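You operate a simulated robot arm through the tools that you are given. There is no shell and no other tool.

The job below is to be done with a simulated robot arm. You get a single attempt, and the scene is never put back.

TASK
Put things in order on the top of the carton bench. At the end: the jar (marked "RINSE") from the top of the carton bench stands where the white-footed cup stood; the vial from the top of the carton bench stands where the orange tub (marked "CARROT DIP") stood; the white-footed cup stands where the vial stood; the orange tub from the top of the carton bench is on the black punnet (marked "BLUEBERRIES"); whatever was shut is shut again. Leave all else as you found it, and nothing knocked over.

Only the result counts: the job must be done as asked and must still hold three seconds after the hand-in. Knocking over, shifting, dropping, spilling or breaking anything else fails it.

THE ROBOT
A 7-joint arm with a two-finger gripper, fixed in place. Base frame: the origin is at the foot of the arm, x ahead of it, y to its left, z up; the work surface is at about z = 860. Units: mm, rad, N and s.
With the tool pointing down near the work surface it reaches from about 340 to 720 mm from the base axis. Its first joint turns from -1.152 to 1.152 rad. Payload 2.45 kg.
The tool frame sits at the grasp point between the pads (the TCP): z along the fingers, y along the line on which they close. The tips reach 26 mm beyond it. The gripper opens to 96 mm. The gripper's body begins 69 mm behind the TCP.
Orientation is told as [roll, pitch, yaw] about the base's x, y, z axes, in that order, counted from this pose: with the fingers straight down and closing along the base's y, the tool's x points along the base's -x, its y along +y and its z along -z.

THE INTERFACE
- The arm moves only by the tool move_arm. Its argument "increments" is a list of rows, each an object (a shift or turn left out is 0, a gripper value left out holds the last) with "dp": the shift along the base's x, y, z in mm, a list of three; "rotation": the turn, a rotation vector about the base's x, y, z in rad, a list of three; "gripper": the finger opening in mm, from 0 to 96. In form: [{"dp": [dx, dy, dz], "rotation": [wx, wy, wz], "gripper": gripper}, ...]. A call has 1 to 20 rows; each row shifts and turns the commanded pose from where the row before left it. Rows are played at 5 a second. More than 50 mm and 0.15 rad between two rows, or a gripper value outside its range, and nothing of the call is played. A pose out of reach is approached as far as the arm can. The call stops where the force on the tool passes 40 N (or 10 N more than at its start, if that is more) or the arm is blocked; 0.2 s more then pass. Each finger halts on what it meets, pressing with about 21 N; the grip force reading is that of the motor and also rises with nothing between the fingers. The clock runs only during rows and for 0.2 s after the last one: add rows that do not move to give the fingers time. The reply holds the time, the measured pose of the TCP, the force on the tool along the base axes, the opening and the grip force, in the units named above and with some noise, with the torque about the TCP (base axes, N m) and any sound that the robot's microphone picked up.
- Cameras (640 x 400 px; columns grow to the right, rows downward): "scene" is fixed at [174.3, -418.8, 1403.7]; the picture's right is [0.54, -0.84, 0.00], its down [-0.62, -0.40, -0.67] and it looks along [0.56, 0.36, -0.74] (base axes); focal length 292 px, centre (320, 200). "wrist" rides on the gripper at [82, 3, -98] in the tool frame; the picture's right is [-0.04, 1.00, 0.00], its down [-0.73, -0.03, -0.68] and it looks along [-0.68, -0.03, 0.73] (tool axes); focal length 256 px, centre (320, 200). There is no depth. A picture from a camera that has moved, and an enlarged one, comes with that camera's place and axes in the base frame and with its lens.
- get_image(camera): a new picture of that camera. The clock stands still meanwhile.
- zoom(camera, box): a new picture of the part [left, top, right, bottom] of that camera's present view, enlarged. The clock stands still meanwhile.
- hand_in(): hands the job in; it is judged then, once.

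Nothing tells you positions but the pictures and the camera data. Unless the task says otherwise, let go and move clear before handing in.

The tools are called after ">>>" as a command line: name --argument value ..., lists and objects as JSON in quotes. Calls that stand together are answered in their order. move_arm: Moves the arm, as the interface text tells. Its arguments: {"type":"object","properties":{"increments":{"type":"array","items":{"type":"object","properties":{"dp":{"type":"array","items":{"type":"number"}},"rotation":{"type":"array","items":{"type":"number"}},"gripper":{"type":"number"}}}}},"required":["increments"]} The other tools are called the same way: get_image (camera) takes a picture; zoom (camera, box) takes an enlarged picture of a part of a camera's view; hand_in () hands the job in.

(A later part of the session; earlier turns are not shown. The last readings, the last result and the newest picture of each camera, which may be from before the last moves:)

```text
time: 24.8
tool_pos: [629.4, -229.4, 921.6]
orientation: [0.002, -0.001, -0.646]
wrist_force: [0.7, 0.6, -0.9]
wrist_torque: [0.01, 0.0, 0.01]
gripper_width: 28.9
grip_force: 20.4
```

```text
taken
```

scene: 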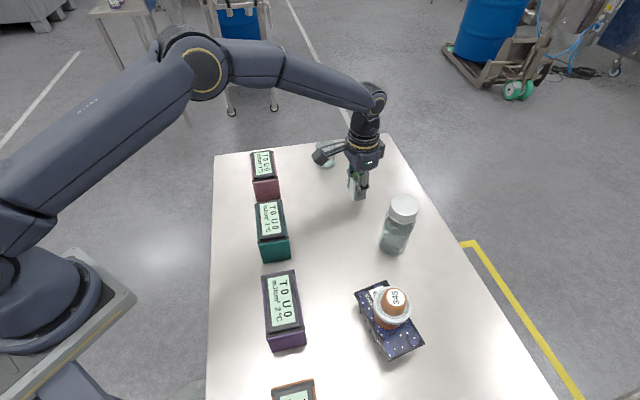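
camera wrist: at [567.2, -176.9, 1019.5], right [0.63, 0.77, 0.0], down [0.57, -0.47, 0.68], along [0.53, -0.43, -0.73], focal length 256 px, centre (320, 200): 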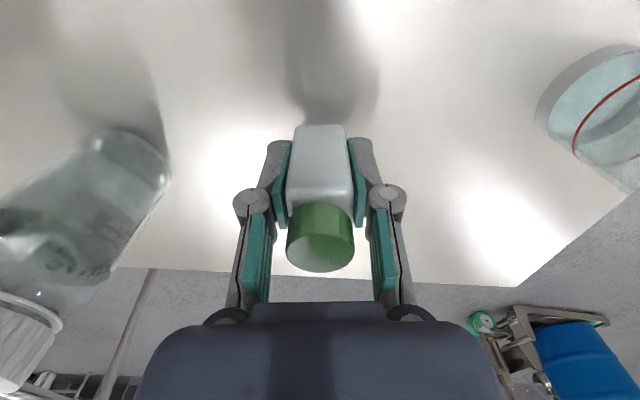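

The vial hangs over the old tub spot. Lowering the last 20 mm slowly.

>>> move_arm --increments '[{"dp": [0, 0, -8]}, {"dp": [0, 0, -6]}, {"dp": [0, 0, -3]}, {"dp": [0, 0, -1.5]}, {"dp": [0, 0, 0]}]'

>>> zoom --camera "wrist" --box '[500, 20, 640, 220]'

>>> get_image --camera "wrist"

```text
time: 26.0
tool_pos: [629.2, -227.3, 904.3]
orientation: [0.002, 0.0, -0.647]
wrist_force: [0.1, 0.3, -0.5]
wrist_torque: [0.04, 0.0, -0.01]
gripper_width: 29.4
grip_force: 21.0
```

```text
2.00 times, centred on (570, 120) of wrist
camera zoom: at [566.6, -176.1, 1001.9], right [0.63, 0.77, 0.0], down [0.57, -0.47, 0.68], along [0.53, -0.43, -0.73], focal length 512 px, centre (-180, 360)
```

zoom: 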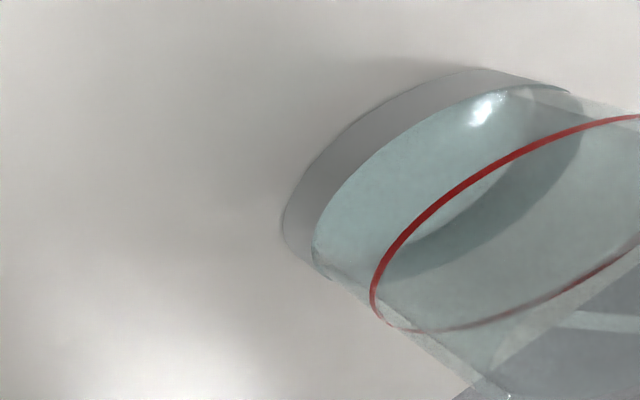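

```text
taken
camera wrist: at [566.6, -176.1, 1001.9], right [0.63, 0.77, 0.0], down [0.57, -0.47, 0.68], along [0.53, -0.43, -0.73], focal length 256 px, centre (320, 200)
```

wrist: 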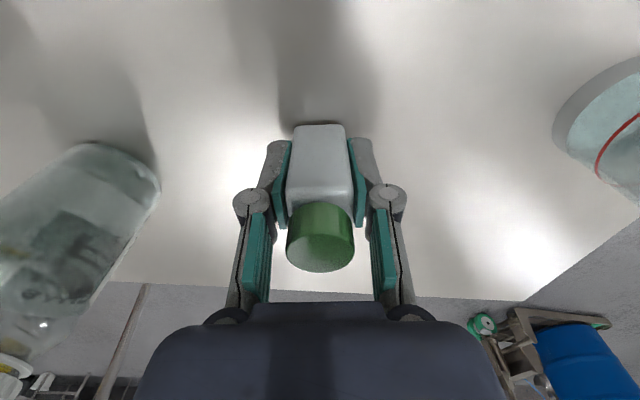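

Almost down; lowering the last millimetres to touch.

>>> move_arm --increments '[{"dp": [0, 0, -1]}, {"dp": [0, 0, -0.7]}, {"dp": [0, 0, 0]}]'

```text
time: 26.8
tool_pos: [628.6, -229.8, 902.6]
orientation: [-0.001, -0.001, -0.646]
wrist_force: [1.2, 0.8, -0.1]
wrist_torque: [-0.01, 0.0, -0.01]
gripper_width: 29.2
grip_force: 21.1
```

>>> move_arm --increments '[{"dp": [0, 0, -0.8]}, {"dp": [0, 0, 0]}]'

```text
time: 27.4
tool_pos: [629.1, -228.7, 903.2]
orientation: [-0.001, -0.002, -0.647]
wrist_force: [-3.4, 0.4, 9.4]
wrist_torque: [0.08, 0.22, 0.03]
gripper_width: 29.1
grip_force: 21.1
```

The vial has touched down (about 9 N). I'm releasing it gently and checking that it stands.

>>> move_arm --increments '[{"gripper": 31}, {"gripper": 34}, {"gripper": 42}, {"gripper": 56}, {"gripper": 70}, {"gripper": 70}]'

>>> get_image --camera "wrist"

```text
time: 28.8
tool_pos: [628.7, -228.6, 901.5]
orientation: [0.0, -0.001, -0.644]
wrist_force: [-0.3, 0.4, 0.6]
wrist_torque: [0.02, -0.01, 0.02]
gripper_width: 69.8
grip_force: 0.1
```

```text
taken
camera wrist: at [566.4, -176.4, 999.2], right [0.63, 0.77, 0.0], down [0.57, -0.47, 0.68], along [0.53, -0.43, -0.73], focal length 256 px, centre (320, 200)
```

wrist: 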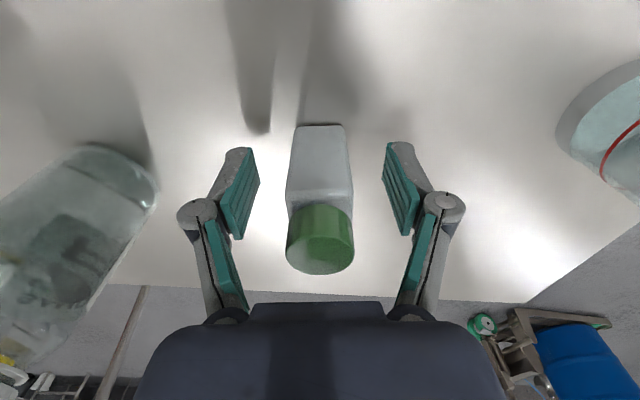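

The vial stands where the tub was. I'm rising and going to the cup, straightening the yaw and tilting the tool outward slightly, since the cup is at the edge of the reach.

>>> move_arm --increments '[{"dp": [0, 0, 20]}, {"dp": [0, 0, 40]}, {"dp": [0, 0, 50], "gripper": 90}, {"dp": [0, 20, 0], "rotation": [0, 0, 0.1292]}, {"dp": [0, 30, 0], "rotation": [0, 0, 0.1292]}, {"dp": [10, 30, 0], "rotation": [0, 0, 0.1292]}, {"dp": [10, 30, 0], "rotation": [0, 0, 0.1292]}, {"dp": [10, 20, 0], "rotation": [0, 0, 0.1292]}, {"dp": [10, 12.5, 0], "rotation": [0, -0.1, 0]}, {"dp": [0, 0, 0], "rotation": [0, -0.1, 0]}, {"dp": [0, 0, 0]}]'

>>> get_image --camera "wrist"

>>> get_image --camera "scene"

```text
time: 31.2
tool_pos: [669.1, -86.5, 1010.7]
orientation: [0.0, -0.199, 0.0]
wrist_force: [-0.6, -1.0, 0.4]
wrist_torque: [0.02, -0.03, 0.02]
gripper_width: 90.0
grip_force: 0.0
```

```text
taken
camera wrist: at [570.5, -82.6, 1089.9], right [0.04, 1.0, 0.01], down [0.58, -0.03, 0.81], along [0.81, -0.03, -0.58], focal length 256 px, centre (320, 200)
```

wrist: 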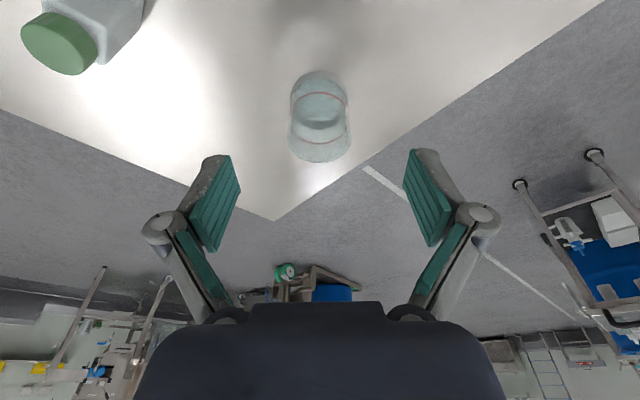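

```text
taken
```

scene: 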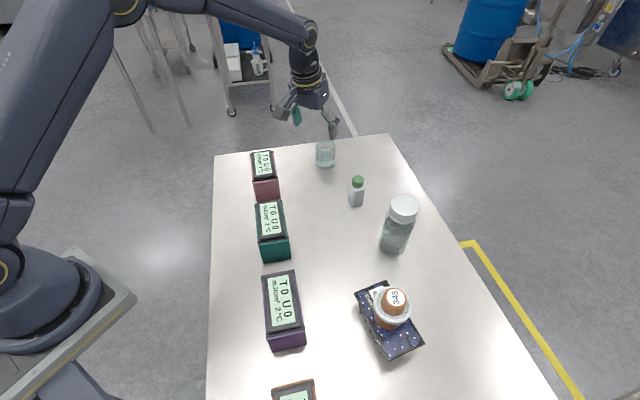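

The cup is in view between the fingers, and the vial stands upright. Measuring the cup from here.

>>> zoom --camera "wrist" --box '[270, 55, 370, 175]'

>>> zoom --camera "scene" --box '[300, 130, 400, 220]'

```text
3.33 times, centred on (320, 115) of wrist
camera zoom: at [570.5, -82.6, 1089.9], right [0.04, 1.0, 0.01], down [0.58, -0.03, 0.81], along [0.81, -0.03, -0.58], focal length 853 px, centre (320, 483)
```

zoom: 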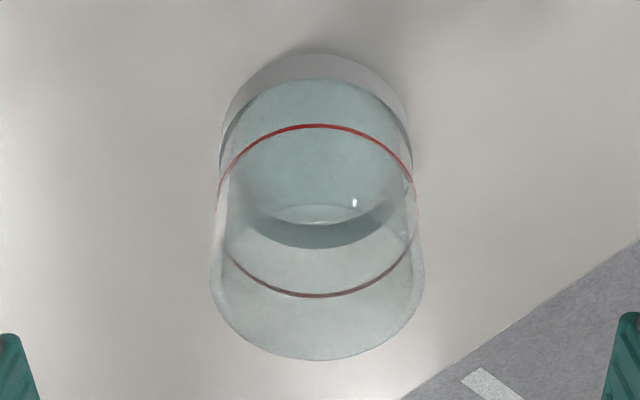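

```text
4.44 times, centred on (350, 175) of scene
camera zoom: at [174.3, -418.8, 1403.7], right [0.54, -0.84, 0.0], down [-0.62, -0.4, -0.67], along [0.56, 0.36, -0.74], focal length 1297 px, centre (187, 311)
```

zoom: 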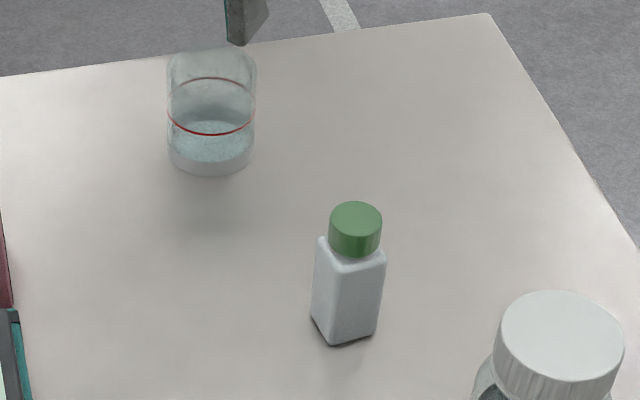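

The cup is at (719, -88), about 55 mm across and 63 mm tall. Moving over it and checking that the pose is reached before going down.

>>> move_arm --increments '[{"dp": [25, -1.8, 0]}, {"dp": [23.4, 0, 0]}, {"dp": [0, 0, -30]}, {"dp": [0, 0, 0]}]'

>>> get_image --camera "wrist"

```text
time: 32.2
tool_pos: [718.1, -87.8, 982.1]
orientation: [-0.002, -0.199, 0.001]
wrist_force: [-0.1, -0.1, -0.8]
wrist_torque: [-0.02, 0.01, 0.05]
gripper_width: 90.1
grip_force: 0.0
```

```text
taken
camera wrist: at [619.2, -84.5, 1060.7], right [0.04, 1.0, 0.01], down [0.58, -0.03, 0.81], along [0.81, -0.03, -0.59], focal length 256 px, centre (320, 200)
```

wrist: 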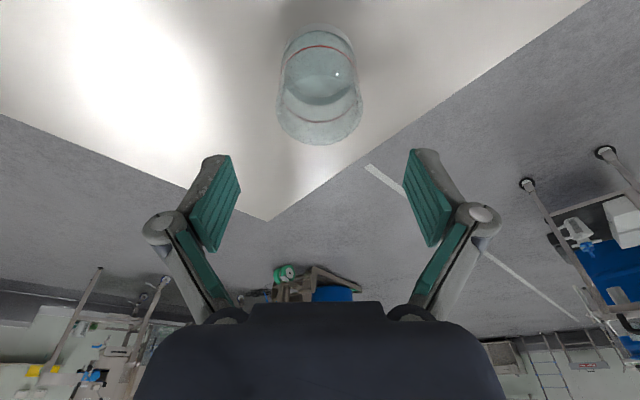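

The pose is fully reached and the cup is centred. Descending around it.

>>> move_arm --increments '[{"dp": [0, 0, -30]}, {"dp": [0, 0, -25]}, {"dp": [0, 0, -18]}, {"dp": [0, 0, -11]}, {"dp": [0, 0, 0]}]'

>>> get_image --camera "wrist"

>>> zoom --camera "scene" --box '[260, 100, 400, 220]'

```text
time: 33.4
tool_pos: [717.6, -88.1, 897.4]
orientation: [-0.001, -0.198, 0.001]
wrist_force: [0.8, 0.7, 0.6]
wrist_torque: [0.04, 0.03, 0.03]
gripper_width: 90.0
grip_force: 0.1
```

```text
taken
camera wrist: at [618.5, -84.5, 976.7], right [0.04, 1.0, 0.01], down [0.58, -0.03, 0.81], along [0.81, -0.03, -0.58], focal length 256 px, centre (320, 200)
```

wrist: 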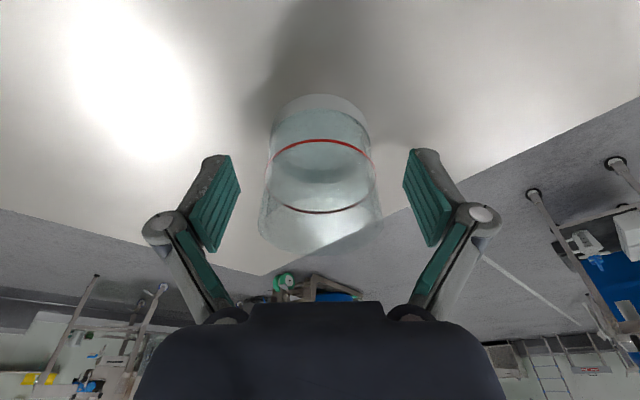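

```text
3.33 times, centred on (330, 160) of scene
camera zoom: at [174.3, -418.8, 1403.7], right [0.54, -0.84, 0.0], down [-0.62, -0.4, -0.67], along [0.56, 0.36, -0.74], focal length 973 px, centre (287, 333)
```

zoom: 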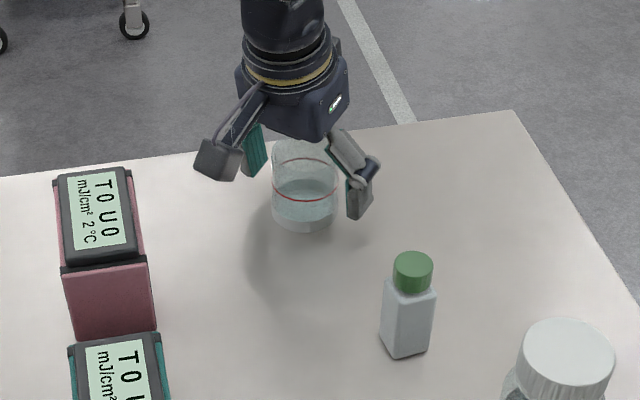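

The cup is well centred between the pads. Closing gently.

>>> move_arm --increments '[{"gripper": 76}, {"gripper": 66}, {"gripper": 60}, {"gripper": 56}, {"gripper": 52}, {"gripper": 50}, {"gripper": 50}]'

>>> get_image --camera "wrist"

```text
time: 35.0
tool_pos: [718.0, -88.4, 898.0]
orientation: [-0.001, -0.201, 0.0]
wrist_force: [0.1, 0.3, 1.6]
wrist_torque: [-0.05, 0.03, -0.03]
gripper_width: 53.9
grip_force: 20.8
```

```text
taken
camera wrist: at [618.6, -84.5, 977.1], right [0.04, 1.0, 0.01], down [0.58, -0.03, 0.81], along [0.81, -0.03, -0.58], focal length 256 px, centre (320, 200)
```

wrist: 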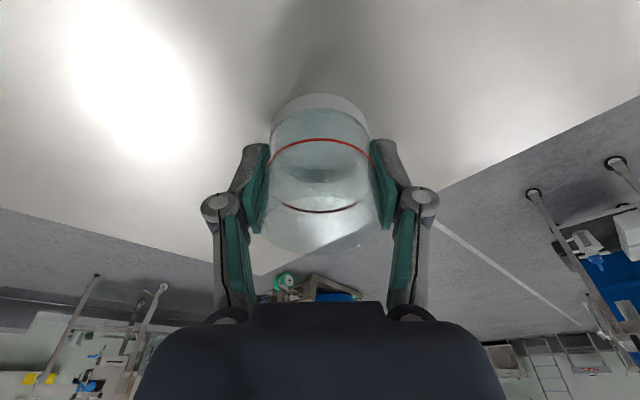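

The cup is held at 54 mm. I'm lifting it slowly, then I'll check it before travelling.

>>> move_arm --increments '[{"dp": [0, 0, 3]}, {"dp": [0, 0, 6]}, {"dp": [0, 0, 12]}, {"dp": [0, 0, 18]}, {"dp": [0, 0, 22]}, {"dp": [0, 0, 22]}, {"dp": [0, 0, 18]}, {"dp": [0, 0, 9]}, {"dp": [0, 0, 3]}, {"dp": [0, 0, 0]}]'

>>> get_image --camera "wrist"

>>> zoom --camera "scene" --box '[260, 80, 400, 220]'

```text
time: 37.2
tool_pos: [717.9, -89.1, 1009.2]
orientation: [0.0, -0.201, 0.0]
wrist_force: [0.1, -0.5, -1.0]
wrist_torque: [-0.01, 0.02, -0.01]
gripper_width: 53.7
grip_force: 21.2
```

```text
taken
camera wrist: at [619.2, -84.8, 1089.4], right [0.04, 1.0, 0.01], down [0.58, -0.03, 0.81], along [0.81, -0.03, -0.58], focal length 256 px, centre (320, 200)
```

wrist: 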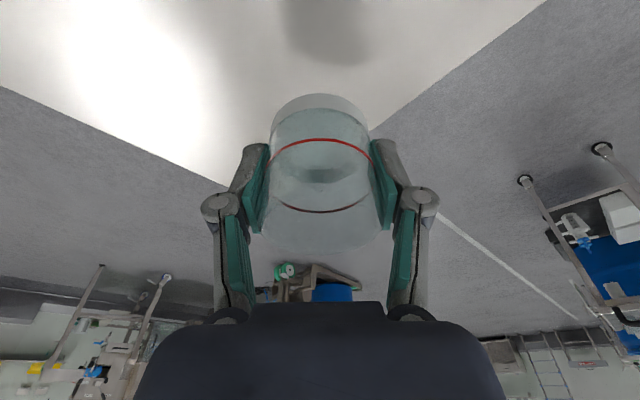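

```text
2.86 times, centred on (330, 150) of scene
camera zoom: at [174.3, -418.8, 1403.7], right [0.54, -0.84, 0.0], down [-0.62, -0.4, -0.67], along [0.56, 0.36, -0.74], focal length 834 px, centre (291, 343)
```

zoom: 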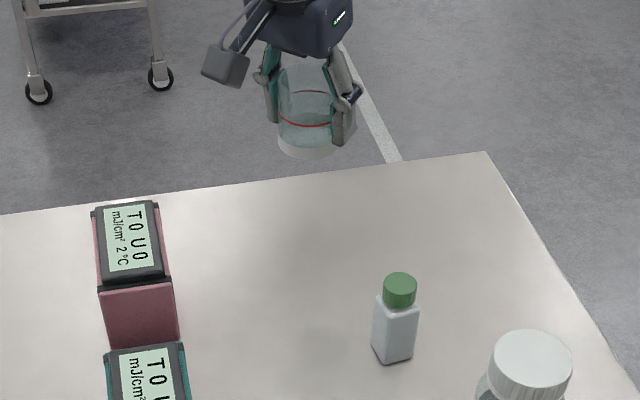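

The cup is secure and level. I'm carrying it smoothly over to the old vial spot.

>>> move_arm --increments '[{"dp": [-6.8, -5.1, 0]}, {"dp": [-13.6, -10.2, 0]}, {"dp": [-20.4, -15.4, 0]}, {"dp": [-24.9, -18.8, 0]}, {"dp": [-27.1, -20.5, 0]}, {"dp": [-27.1, -20.5, 0]}, {"dp": [-27.1, -20.5, 0]}, {"dp": [-24.9, -18.8, 0]}, {"dp": [-20.4, -15.4, 0]}, {"dp": [-18.1, -13.7, 0]}, {"dp": [-11.3, -8.5, 0]}, {"dp": [-4.5, -3.4, 0]}, {"dp": [0, 0, 0]}]'

>>> get_image --camera "wrist"

>>> get_image --camera "scene"

```text
time: 40.0
tool_pos: [492.2, -258.5, 1009.6]
orientation: [-0.001, -0.2, -0.001]
wrist_force: [0.3, 0.5, 0.8]
wrist_torque: [0.01, -0.01, -0.04]
gripper_width: 53.6
grip_force: 20.6
```

```text
taken
camera wrist: at [392.6, -254.1, 1090.4], right [0.04, 1.0, 0.01], down [0.58, -0.03, 0.81], along [0.81, -0.03, -0.58], focal length 256 px, centre (320, 200)
```

wrist: 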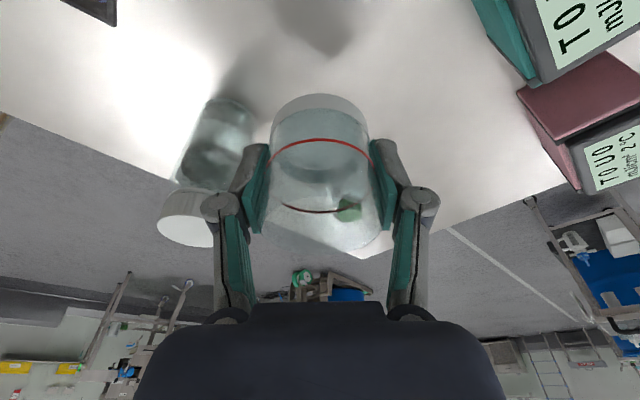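

```text
taken
```

scene: 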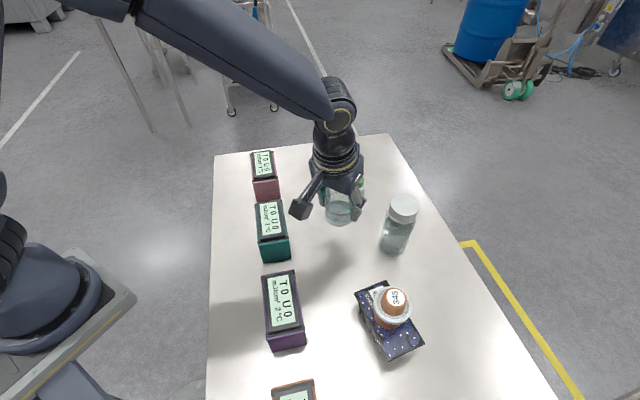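

The cup is above the old vial spot, but the camera housing would come close to the purple box if I lowered it like this. I'll turn about the vertical, which keeps the cup level, so the camera hangs over free space.

>>> move_arm --increments '[{"rotation": [0, 0, 0.05]}, {"rotation": [0, 0, 0.1]}, {"rotation": [0, 0, 0.12]}, {"rotation": [0, 0, 0.12]}, {"rotation": [0, 0, 0.12]}, {"rotation": [0, 0, 0.09]}, {"rotation": [0, 0, 0.05]}, {"dp": [0, 0, 0]}]'

>>> get_image --camera "wrist"

>>> get_image --camera "scene"

```text
time: 41.8
tool_pos: [491.5, -259.1, 1010.7]
orientation: [0.0, -0.198, 0.651]
wrist_force: [-0.5, -0.9, -1.1]
wrist_torque: [-0.01, 0.01, -0.02]
gripper_width: 53.8
grip_force: 21.1
```

```text
taken
camera wrist: at [411.1, -315.9, 1089.5], right [-0.57, 0.82, 0.01], down [0.48, 0.33, 0.81], along [0.66, 0.47, -0.58], focal length 256 px, centre (320, 200)
```

wrist: 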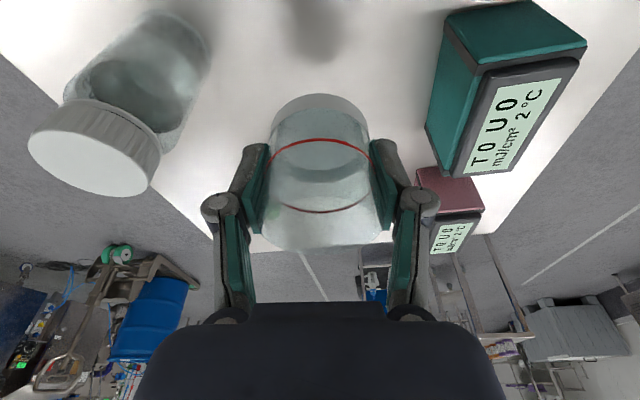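

```text
taken
```

scene: 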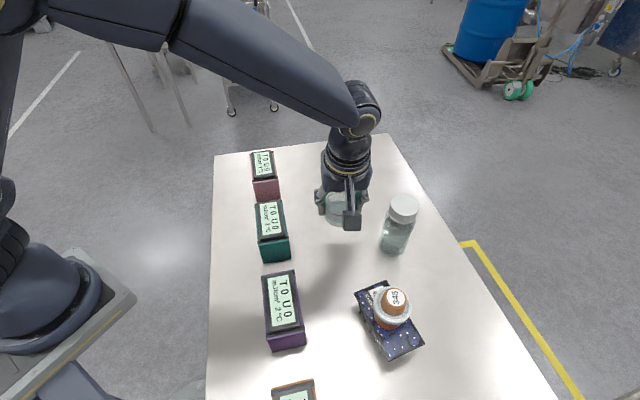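

The camera is now over free space between the punnet and the boxes. Lowering the cup.

>>> move_arm --increments '[{"dp": [0, 0, -5]}, {"dp": [0, 0, -12]}, {"dp": [0, 0, -20]}, {"dp": [0, 0, -22]}, {"dp": [0, 0, -20]}, {"dp": [0, 0, -14]}, {"dp": [0, 0, -8]}, {"dp": [0, 0, -5]}, {"dp": [0, 0, 0]}]'

>>> get_image --camera "wrist"

>>> zoom --camera "scene" --box '[250, 140, 430, 280]'

```text
time: 43.8
tool_pos: [491.6, -258.4, 904.2]
orientation: [-0.001, -0.2, 0.649]
wrist_force: [-0.5, -0.5, 0.0]
wrist_torque: [-0.01, 0.0, 0.01]
gripper_width: 54.0
grip_force: 20.9
```

```text
taken
camera wrist: at [410.4, -315.0, 983.5], right [-0.57, 0.82, 0.01], down [0.48, 0.33, 0.81], along [0.66, 0.47, -0.58], focal length 256 px, centre (320, 200)
```

wrist: 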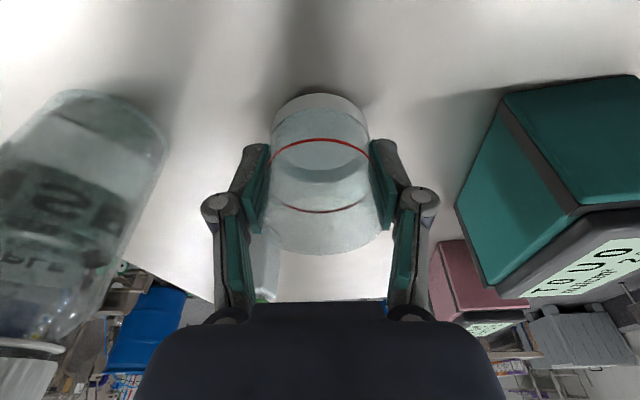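

```text
2.86 times, centred on (340, 210) of scene
camera zoom: at [174.3, -418.8, 1403.7], right [0.54, -0.84, 0.0], down [-0.62, -0.4, -0.67], along [0.56, 0.36, -0.74], focal length 834 px, centre (263, 171)
```

zoom: 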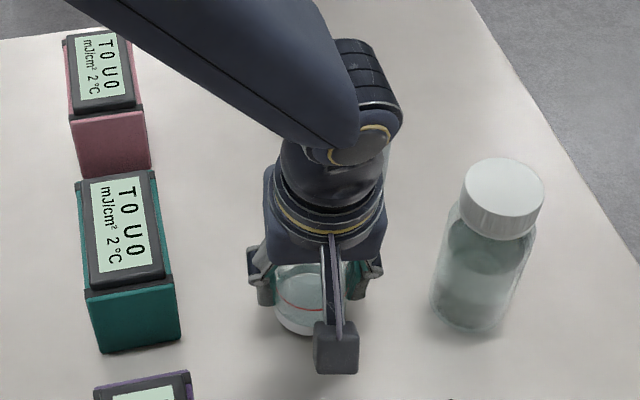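

>>> move_arm --increments '[{"dp": [0, 0, -3]}, {"dp": [0, 0, -2]}, {"dp": [0, 0, -1]}, {"dp": [0, 0, 0]}]'

```text
time: 44.8
tool_pos: [491.8, -258.2, 898.9]
orientation: [-0.001, -0.2, 0.649]
wrist_force: [-0.6, -1.1, -0.4]
wrist_torque: [0.0, -0.01, 0.02]
gripper_width: 53.7
grip_force: 21.4
```

The cup is about a millimetre above the table with no contact yet. Continuing in sub-millimetre steps.

>>> move_arm --increments '[{"dp": [0, 0, -0.7]}, {"dp": [0, 0, -0.5]}, {"dp": [0, 0, 0]}]'

```text
time: 45.6
tool_pos: [492.5, -257.9, 897.5]
orientation: [-0.001, -0.201, 0.65]
wrist_force: [-1.4, 1.3, 6.3]
wrist_torque: [0.07, 0.08, 0.0]
gripper_width: 53.7
grip_force: 21.1
```

The cup has touched down. Releasing with a modest opening.

>>> move_arm --increments '[{"gripper": 55}, {"gripper": 57}, {"gripper": 61}, {"gripper": 66}, {"gripper": 72}, {"gripper": 76}, {"gripper": 76}]'

>>> get_image --camera "wrist"

```text
time: 47.2
tool_pos: [491.8, -259.8, 897.0]
orientation: [0.001, -0.201, 0.65]
wrist_force: [0.6, 0.0, 0.2]
wrist_torque: [-0.03, -0.01, -0.01]
gripper_width: 75.9
grip_force: 0.0
```

```text
taken
camera wrist: at [411.5, -315.6, 976.8], right [-0.57, 0.82, 0.01], down [0.48, 0.33, 0.81], along [0.66, 0.47, -0.58], focal length 256 px, centre (320, 200)
```

wrist: 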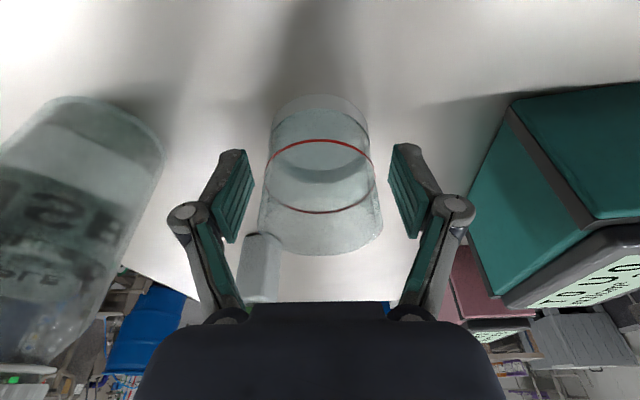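

The cup stands where the vial was. I'm rising straight up and moving over the jar with the yaw turned back.

>>> move_arm --increments '[{"dp": [0, 0, 10]}, {"dp": [0, 0, 35]}, {"dp": [0, 0, 50]}, {"dp": [0, 0, 53], "gripper": 96}, {"dp": [14.5, -19.7, 0], "rotation": [0, 0, -0.13]}, {"dp": [14.5, -19.7, 0], "rotation": [0, 0, -0.13]}, {"dp": [14.5, -19.7, 0], "rotation": [0, 0, -0.13]}, {"dp": [14.5, -19.7, 0], "rotation": [0, 0, -0.13]}, {"dp": [14.7, -19.6, 0], "rotation": [0, 0, -0.13]}, {"dp": [0, 0, 0]}]'

>>> get_image --camera "wrist"

>>> get_image --camera "scene"

```text
refused: row 4 steps farther than a row can; nothing moved
```

```text
taken
camera wrist: at [411.5, -315.6, 976.8], right [-0.57, 0.82, 0.01], down [0.48, 0.33, 0.81], along [0.66, 0.47, -0.58], focal length 256 px, centre (320, 200)
```

wrist: 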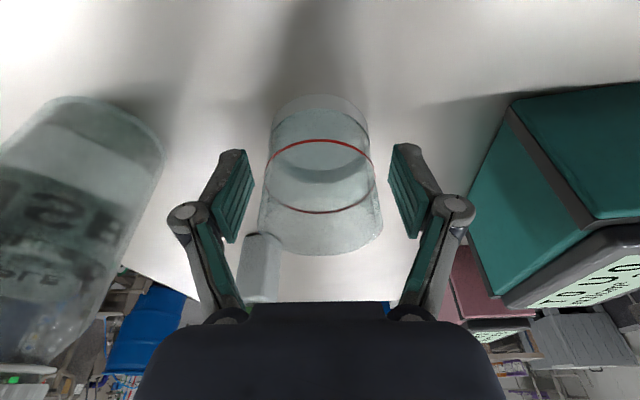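

```text
taken
```

scene: 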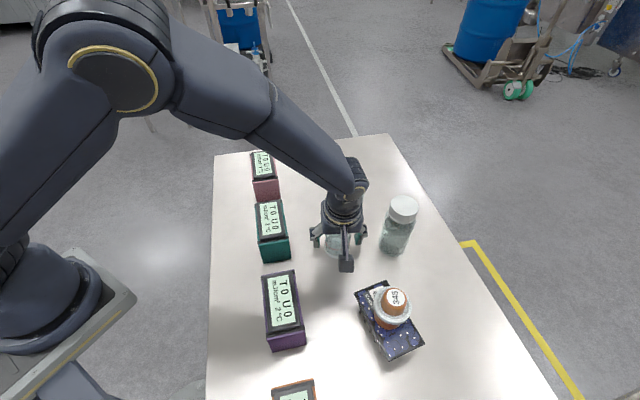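

One row was 3 mm over the step limit, so nothing moved, and the cup is standing fine. I'm sending the same move with smaller steps.

>>> move_arm --increments '[{"dp": [0, 0, 8]}, {"dp": [0, 0, 25]}, {"dp": [0, 0, 40]}, {"dp": [0, 0, 40]}, {"dp": [0, 0, 35], "gripper": 96}, {"dp": [14.5, -19.7, 0], "rotation": [0, 0, -0.13]}, {"dp": [14.5, -19.7, 0], "rotation": [0, 0, -0.13]}, {"dp": [14.5, -19.7, 0], "rotation": [0, 0, -0.13]}, {"dp": [14.5, -19.7, 0], "rotation": [0, 0, -0.13]}, {"dp": [14.7, -19.6, 0], "rotation": [0, 0, -0.13]}, {"dp": [0, 0, 0]}]'

>>> get_image --camera "wrist"

>>> get_image --camera "scene"

```text
time: 49.6
tool_pos: [564.3, -358.0, 1044.7]
orientation: [0.001, -0.2, -0.001]
wrist_force: [-0.1, -0.7, -1.0]
wrist_torque: [0.03, 0.01, 0.0]
gripper_width: 96.1
grip_force: 0.1
```

```text
taken
camera wrist: at [465.1, -353.8, 1124.2], right [0.04, 1.0, 0.01], down [0.58, -0.03, 0.81], along [0.81, -0.03, -0.58], focal length 256 px, centre (320, 200)
```

wrist: 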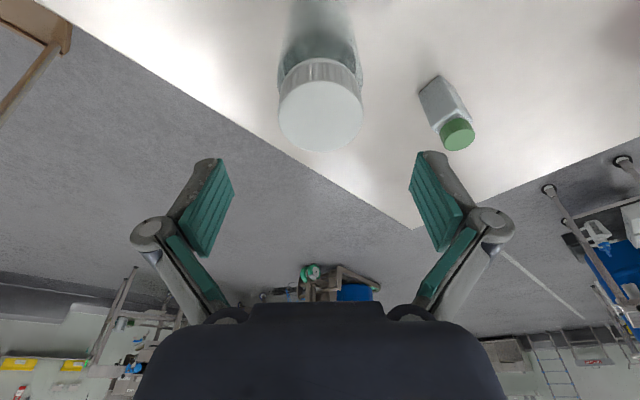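

```text
taken
```

scene: 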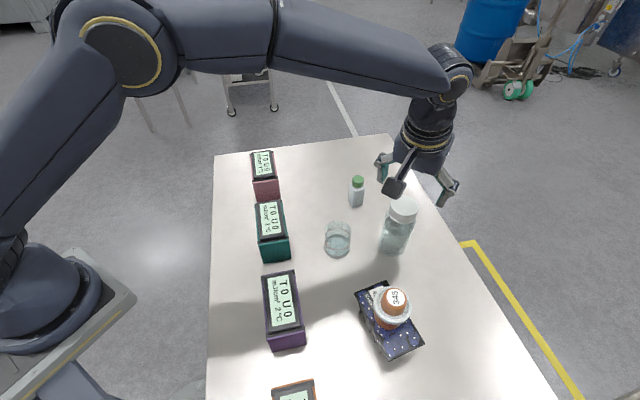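

The cup stands in place, and I'm now above the jar. Zooming in for its exact centre and cap height.

>>> zoom --camera "wrist" --box '[260, 20, 380, 160]'

>>> zoom --camera "scene" --box '[310, 160, 430, 270]'

```text
2.86 times, centred on (320, 90) of wrist
camera zoom: at [465.1, -353.8, 1124.2], right [0.04, 1.0, 0.01], down [0.58, -0.03, 0.81], along [0.81, -0.03, -0.58], focal length 731 px, centre (320, 514)
```

zoom: 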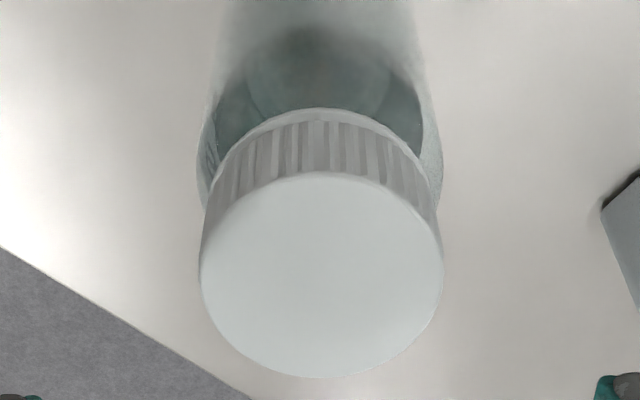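

```text
3.64 times, centred on (370, 215) of scene
camera zoom: at [174.3, -418.8, 1403.7], right [0.54, -0.84, 0.0], down [-0.62, -0.4, -0.67], along [0.56, 0.36, -0.74], focal length 1061 px, centre (138, 146)
```

zoom: 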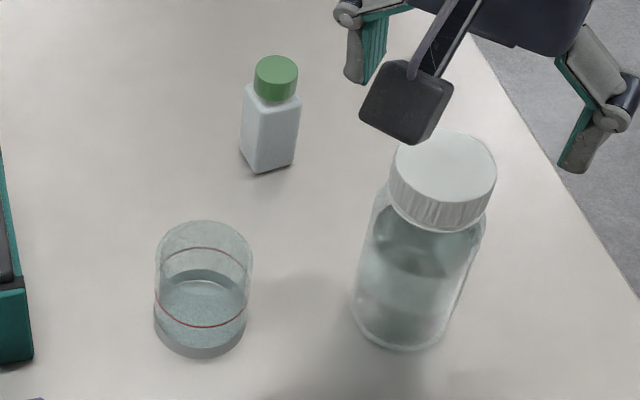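

The jar is centred under the gripper at (564.5, -356). Descending to grip the upper body below the shoulder.

>>> move_arm --increments '[{"dp": [-0.5, 0.5, -30]}, {"dp": [0, 0, -30]}, {"dp": [0, 0, -25]}, {"dp": [0, 0, -15]}, {"dp": [0, 0, -8]}, {"dp": [0, 0, 0]}]'

>>> get_image --camera "wrist"

>>> zoom --camera "scene" --box '[320, 130, 480, 270]'

```text
time: 51.0
tool_pos: [564.0, -357.2, 935.4]
orientation: [0.0, -0.2, 0.0]
wrist_force: [0.4, 0.6, -0.6]
wrist_torque: [0.01, -0.06, 0.0]
gripper_width: 96.1
grip_force: 0.1
```

```text
taken
camera wrist: at [465.1, -353.1, 1015.5], right [0.04, 1.0, 0.01], down [0.58, -0.03, 0.81], along [0.81, -0.03, -0.58], focal length 256 px, centre (320, 200)
```

wrist: 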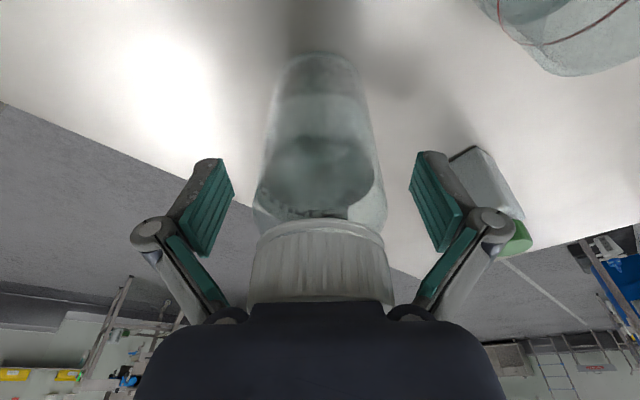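

```text
2.86 times, centred on (400, 200) of scene
camera zoom: at [174.3, -418.8, 1403.7], right [0.54, -0.84, 0.0], down [-0.62, -0.4, -0.67], along [0.56, 0.36, -0.74], focal length 834 px, centre (91, 200)
```

zoom: 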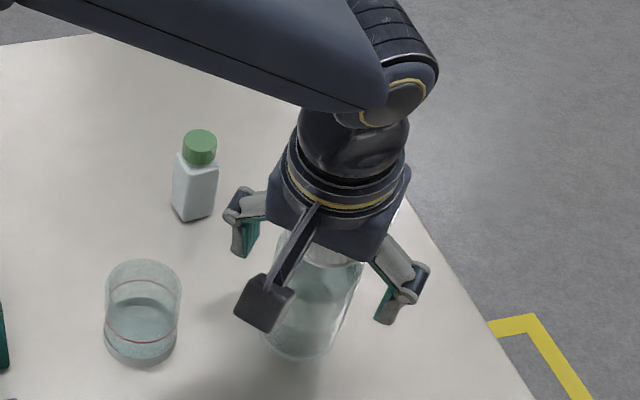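

The jar is centred and the cap clears the palm. Closing.

>>> move_arm --increments '[{"gripper": 82}, {"gripper": 72}, {"gripper": 66}, {"gripper": 60}, {"gripper": 54}, {"gripper": 50}, {"gripper": 50}]'

>>> get_image --camera "wrist"

```text
time: 52.6
tool_pos: [564.0, -357.0, 935.4]
orientation: [0.0, -0.201, 0.0]
wrist_force: [-0.3, -0.4, 2.9]
wrist_torque: [-0.01, -0.02, 0.02]
gripper_width: 60.1
grip_force: 21.2
```

```text
taken
camera wrist: at [465.1, -353.2, 1016.1], right [0.04, 1.0, 0.01], down [0.58, -0.03, 0.81], along [0.81, -0.03, -0.58], focal length 256 px, centre (320, 200)
```

wrist: 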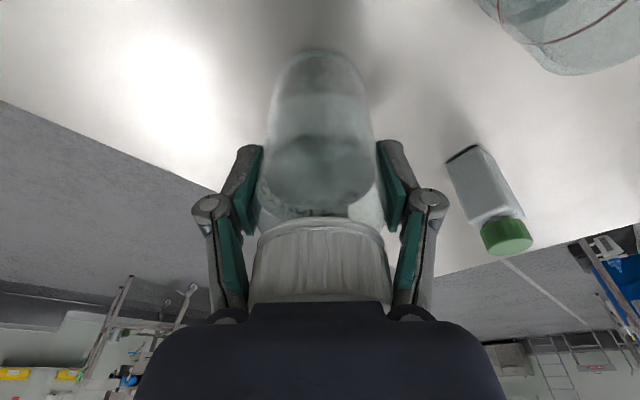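

The jar is held at 60 mm. Lifting slowly and checking.

>>> move_arm --increments '[{"dp": [0, 0, 3]}, {"dp": [0, 0, 6]}, {"dp": [0, 0, 12]}, {"dp": [0, 0, 20]}, {"dp": [0, 0, 25]}, {"dp": [0, 0, 25]}, {"dp": [0, 0, 18]}, {"dp": [0, 0, 6]}, {"dp": [0, 0, 0]}]'

>>> get_image --camera "wrist"

>>> get_image --camera "scene"

```text
time: 54.6
tool_pos: [563.9, -356.6, 1052.0]
orientation: [-0.001, -0.2, 0.001]
wrist_force: [-1.0, -0.2, -3.0]
wrist_torque: [-0.02, 0.02, 0.01]
gripper_width: 59.8
grip_force: 21.2
```

```text
taken
camera wrist: at [466.0, -353.4, 1131.8], right [0.04, 1.0, 0.01], down [0.58, -0.03, 0.81], along [0.81, -0.03, -0.58], focal length 256 px, centre (320, 200)
```

wrist: 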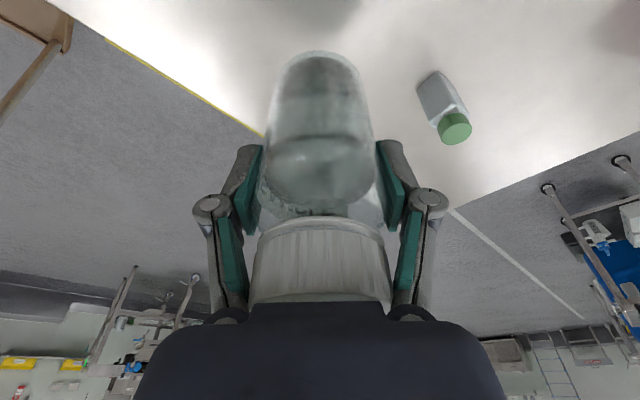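

```text
taken
```

scene: 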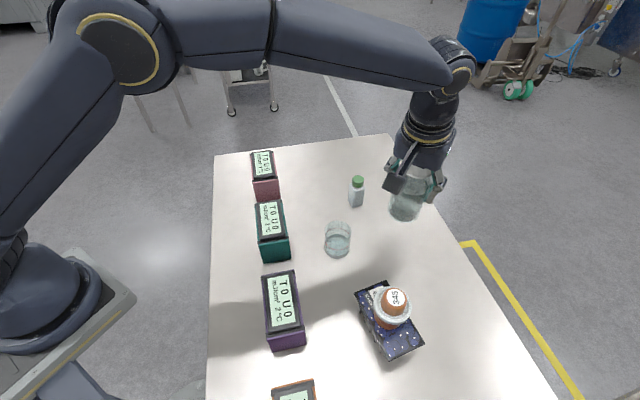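

The jar is lifted level and secure. I'm carrying it between the cup and the vial, then out to the old cup spot.

>>> move_arm --increments '[{"dp": [0, 6, 0]}, {"dp": [0, 15, 0]}, {"dp": [0, 22, 0]}, {"dp": [-1, 28, 0]}, {"dp": [-1, 30, 0]}, {"dp": [0, 28, 0]}, {"dp": [0, 18, 0]}, {"dp": [0, 9.5, 0]}, {"dp": [6.2, 4.5, 0]}, {"dp": [15.6, 11.2, 0]}, {"dp": [23.4, 16.8, 0]}, {"dp": [29.6, 21.3, 0]}, {"dp": [29.6, 21.3, 0]}, {"dp": [25, 18.1, 0]}, {"dp": [17.2, 12.3, 0]}, {"dp": [9.4, 6.7, 0]}, {"dp": [0, 0, 0]}]'

>>> get_image --camera "wrist"

>>> get_image --camera "scene"

```text
time: 58.2
tool_pos: [719.0, -85.9, 1050.8]
orientation: [0.0, -0.198, 0.0]
wrist_force: [0.4, 0.6, -2.4]
wrist_torque: [0.0, 0.01, 0.01]
gripper_width: 59.7
grip_force: 21.2
```

```text
taken
camera wrist: at [620.0, -82.4, 1130.8], right [0.04, 1.0, 0.01], down [0.58, -0.03, 0.81], along [0.81, -0.03, -0.58], focal length 256 px, centre (320, 200)
```

wrist: 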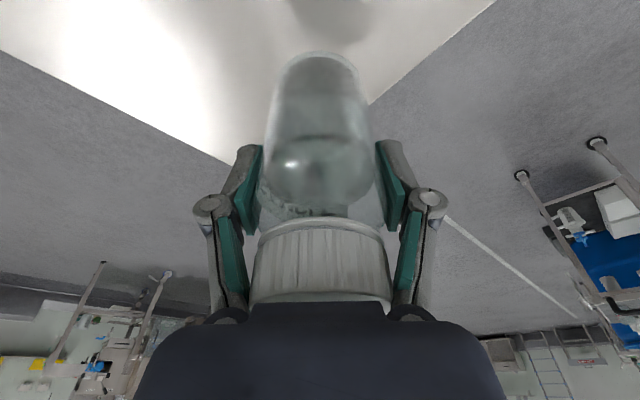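

```text
taken
```

scene: 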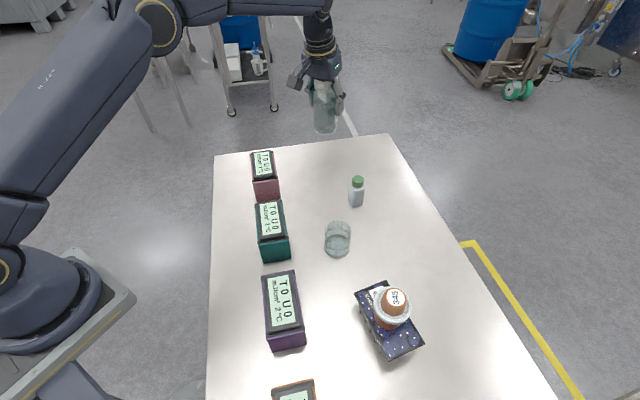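

The jar is above the old cup spot. Lowering it most of the way.

>>> move_arm --increments '[{"dp": [0, 0, -5]}, {"dp": [0, 0, -12]}, {"dp": [0, 0, -22]}, {"dp": [0, 0, -24]}, {"dp": [0, 0, -20]}, {"dp": [0, 0, -13]}, {"dp": [0, 0, -7]}, {"dp": [0, 0, -3]}, {"dp": [0, 0, 0]}]'

>>> get_image --camera "wrist"

>>> zoom --camera "scene" --box '[250, 60, 410, 220]'

```text
time: 60.2
tool_pos: [717.4, -89.3, 945.1]
orientation: [0.001, -0.2, -0.001]
wrist_force: [0.6, 0.2, -2.7]
wrist_torque: [0.02, -0.03, 0.0]
gripper_width: 59.4
grip_force: 21.1
```

```text
taken
camera wrist: at [618.9, -84.3, 1024.7], right [0.04, 1.0, 0.01], down [0.58, -0.03, 0.81], along [0.81, -0.03, -0.58], focal length 256 px, centre (320, 200)
```

wrist: 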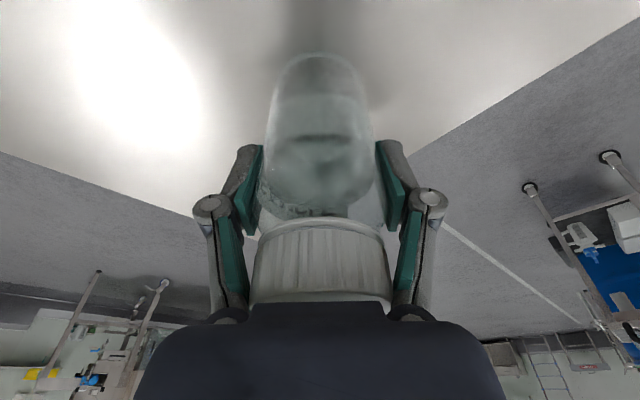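

```text
2.50 times, centred on (330, 140) of scene
camera zoom: at [174.3, -418.8, 1403.7], right [0.54, -0.84, 0.0], down [-0.62, -0.4, -0.67], along [0.56, 0.36, -0.74], focal length 730 px, centre (295, 350)
```

zoom: 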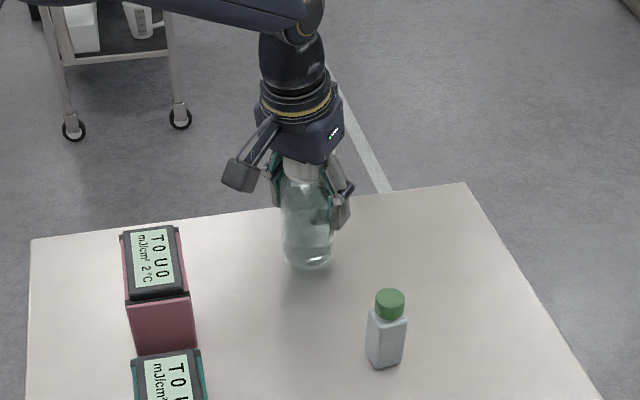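

The jar's position matches the old cup position within about a millimetre. Lowering the last part gently.

>>> move_arm --increments '[{"dp": [0, 0, -4]}, {"dp": [0, 0, -2.5]}, {"dp": [0, 0, -1]}, {"dp": [0, 0, 0]}]'

```text
time: 61.2
tool_pos: [718.1, -87.6, 936.8]
orientation: [0.001, -0.199, -0.001]
wrist_force: [0.6, 1.2, -3.0]
wrist_torque: [-0.03, -0.01, -0.02]
gripper_width: 59.3
grip_force: 21.1
```

>>> move_arm --increments '[{"dp": [0, 0, -0.8]}, {"dp": [0, 0, -0.5]}, {"dp": [0, 0, 0]}]'

```text
time: 62.0
tool_pos: [717.8, -88.3, 937.1]
orientation: [-0.001, -0.202, 0.0]
wrist_force: [0.1, -0.7, -1.8]
wrist_torque: [-0.03, -0.02, 0.01]
gripper_width: 59.6
grip_force: 21.2
```

Barely touching now. One more small step.

>>> move_arm --increments '[{"dp": [0, 0, -0.7]}, {"dp": [0, 0, 0]}]'

```text
time: 62.6
tool_pos: [718.5, -87.9, 937.2]
orientation: [0.001, -0.201, 0.0]
wrist_force: [-1.9, -0.9, 5.5]
wrist_torque: [0.04, 0.08, 0.0]
gripper_width: 59.2
grip_force: 20.5
```

The jar is resting on the table. Releasing it.

>>> move_arm --increments '[{"gripper": 61}, {"gripper": 63}, {"gripper": 68}, {"gripper": 76}, {"gripper": 86}, {"gripper": 94}, {"gripper": 94}]'

>>> get_image --camera "wrist"

>>> zoom --camera "scene" --box '[250, 60, 410, 220]'

```text
time: 64.2
tool_pos: [717.8, -88.2, 936.9]
orientation: [0.0, -0.202, 0.001]
wrist_force: [-0.6, -0.6, -0.5]
wrist_torque: [0.01, 0.01, -0.04]
gripper_width: 94.0
grip_force: 0.1
```

```text
taken
camera wrist: at [618.9, -83.6, 1015.8], right [0.04, 1.0, 0.01], down [0.58, -0.03, 0.81], along [0.81, -0.03, -0.58], focal length 256 px, centre (320, 200)
```

wrist: 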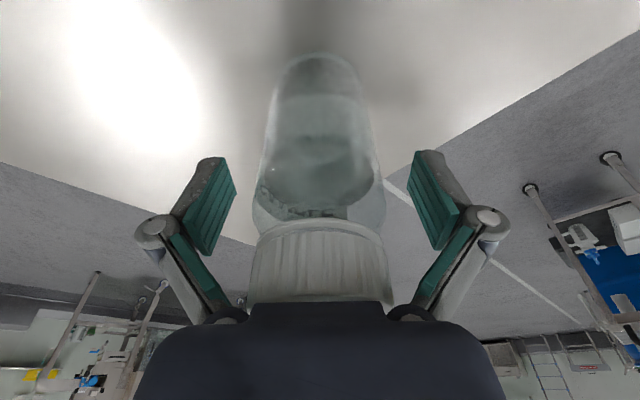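

```text
2.50 times, centred on (330, 140) of scene
camera zoom: at [174.3, -418.8, 1403.7], right [0.54, -0.84, 0.0], down [-0.62, -0.4, -0.67], along [0.56, 0.36, -0.74], focal length 730 px, centre (295, 350)
```

zoom: 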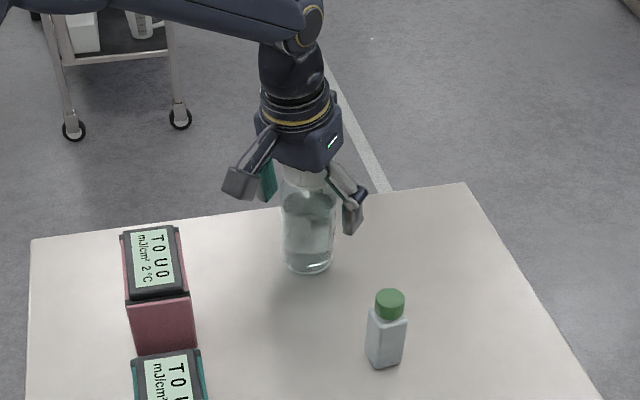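

The jar stands on its own. Retracting straight up and then back toward the starting area for a final check.

>>> move_arm --increments '[{"dp": [0, 0, 10]}, {"dp": [0, 0, 25]}, {"dp": [0, 0, 35]}, {"dp": [0, 0, 35]}, {"dp": [0, 0, 25]}, {"dp": [-20, 0, 15]}, {"dp": [-40, 0, 15]}, {"dp": [-45, -5, 10]}, {"dp": [-45, -10, 10], "rotation": [0, 0.1, 0]}, {"dp": [-45, -15, 10], "rotation": [0, 0.1, 0]}, {"dp": [-45, -20, 10]}, {"dp": [-45, -20, 10]}, {"dp": [-45, -15, 10]}, {"dp": [-45, -10, 10]}, {"dp": [0, 0, 0]}]'

>>> get_image --camera "wrist"

>>> get_image --camera "scene"

```text
refused: row 11 steps farther than a row can; nothing moved
```

```text
taken
camera wrist: at [618.9, -83.6, 1015.8], right [0.04, 1.0, 0.01], down [0.58, -0.03, 0.81], along [0.81, -0.03, -0.58], focal length 256 px, centre (320, 200)
```

wrist: 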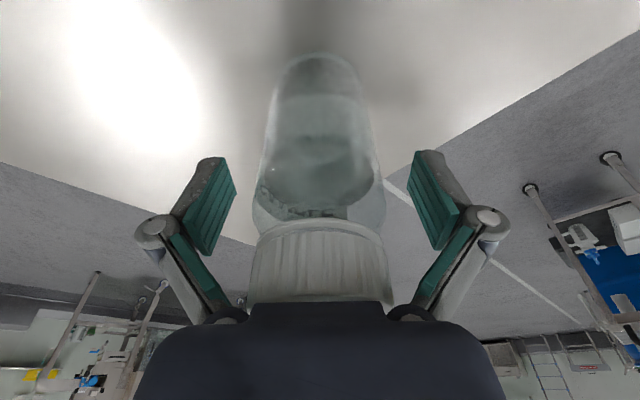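

```text
taken
```

scene: 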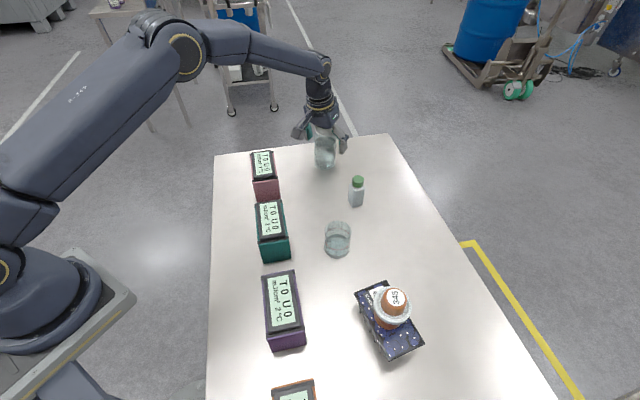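

One row was slightly over the step limit and nothing moved, so I'm repeating the retreat with shorter steps.

>>> move_arm --increments '[{"dp": [0, 0, 10]}, {"dp": [0, 0, 25]}, {"dp": [0, 0, 35]}, {"dp": [0, 0, 35]}, {"dp": [0, 0, 25]}, {"dp": [-20, 0, 15]}, {"dp": [-38, 0, 12]}, {"dp": [-40, -5, 10]}, {"dp": [-40, -10, 8], "rotation": [0, 0.1, 0]}, {"dp": [-40, -12, 8], "rotation": [0, 0.1, 0]}, {"dp": [-40, -15, 8]}, {"dp": [-40, -15, 8]}, {"dp": [-40, -15, 8]}, {"dp": [-40, -15, 8]}, {"dp": [-40, -10, 5]}, {"dp": [-20, 0, 0]}, {"dp": [0, 0, 0]}]'

>>> get_image --camera "wrist"

>>> get_image --camera "scene"

```text
time: 67.8
tool_pos: [322.3, -183.7, 1156.8]
orientation: [0.0, 0.001, 0.001]
wrist_force: [-0.1, -0.3, 0.4]
wrist_torque: [0.02, -0.03, -0.01]
gripper_width: 94.2
grip_force: 0.0
```

```text
taken
camera wrist: at [240.0, -179.8, 1253.8], right [0.04, 1.0, 0.0], down [0.73, -0.03, 0.68], along [0.68, -0.03, -0.73], focal length 256 px, centre (320, 200)
```

wrist: 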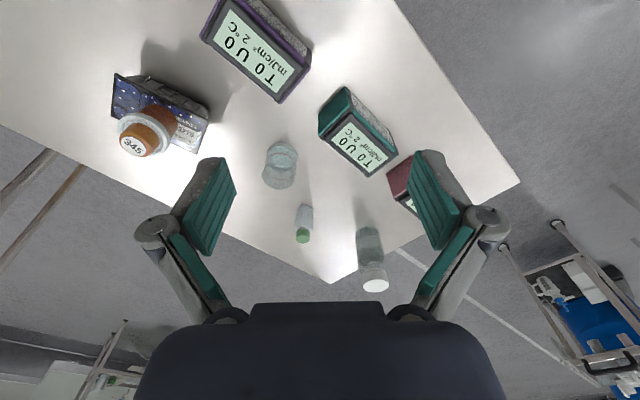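

```text
taken
```

scene: 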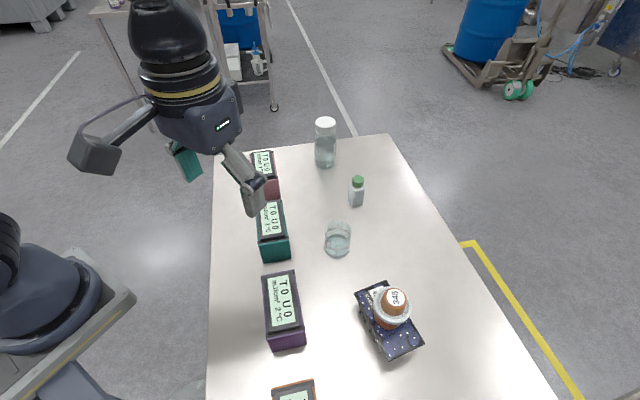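

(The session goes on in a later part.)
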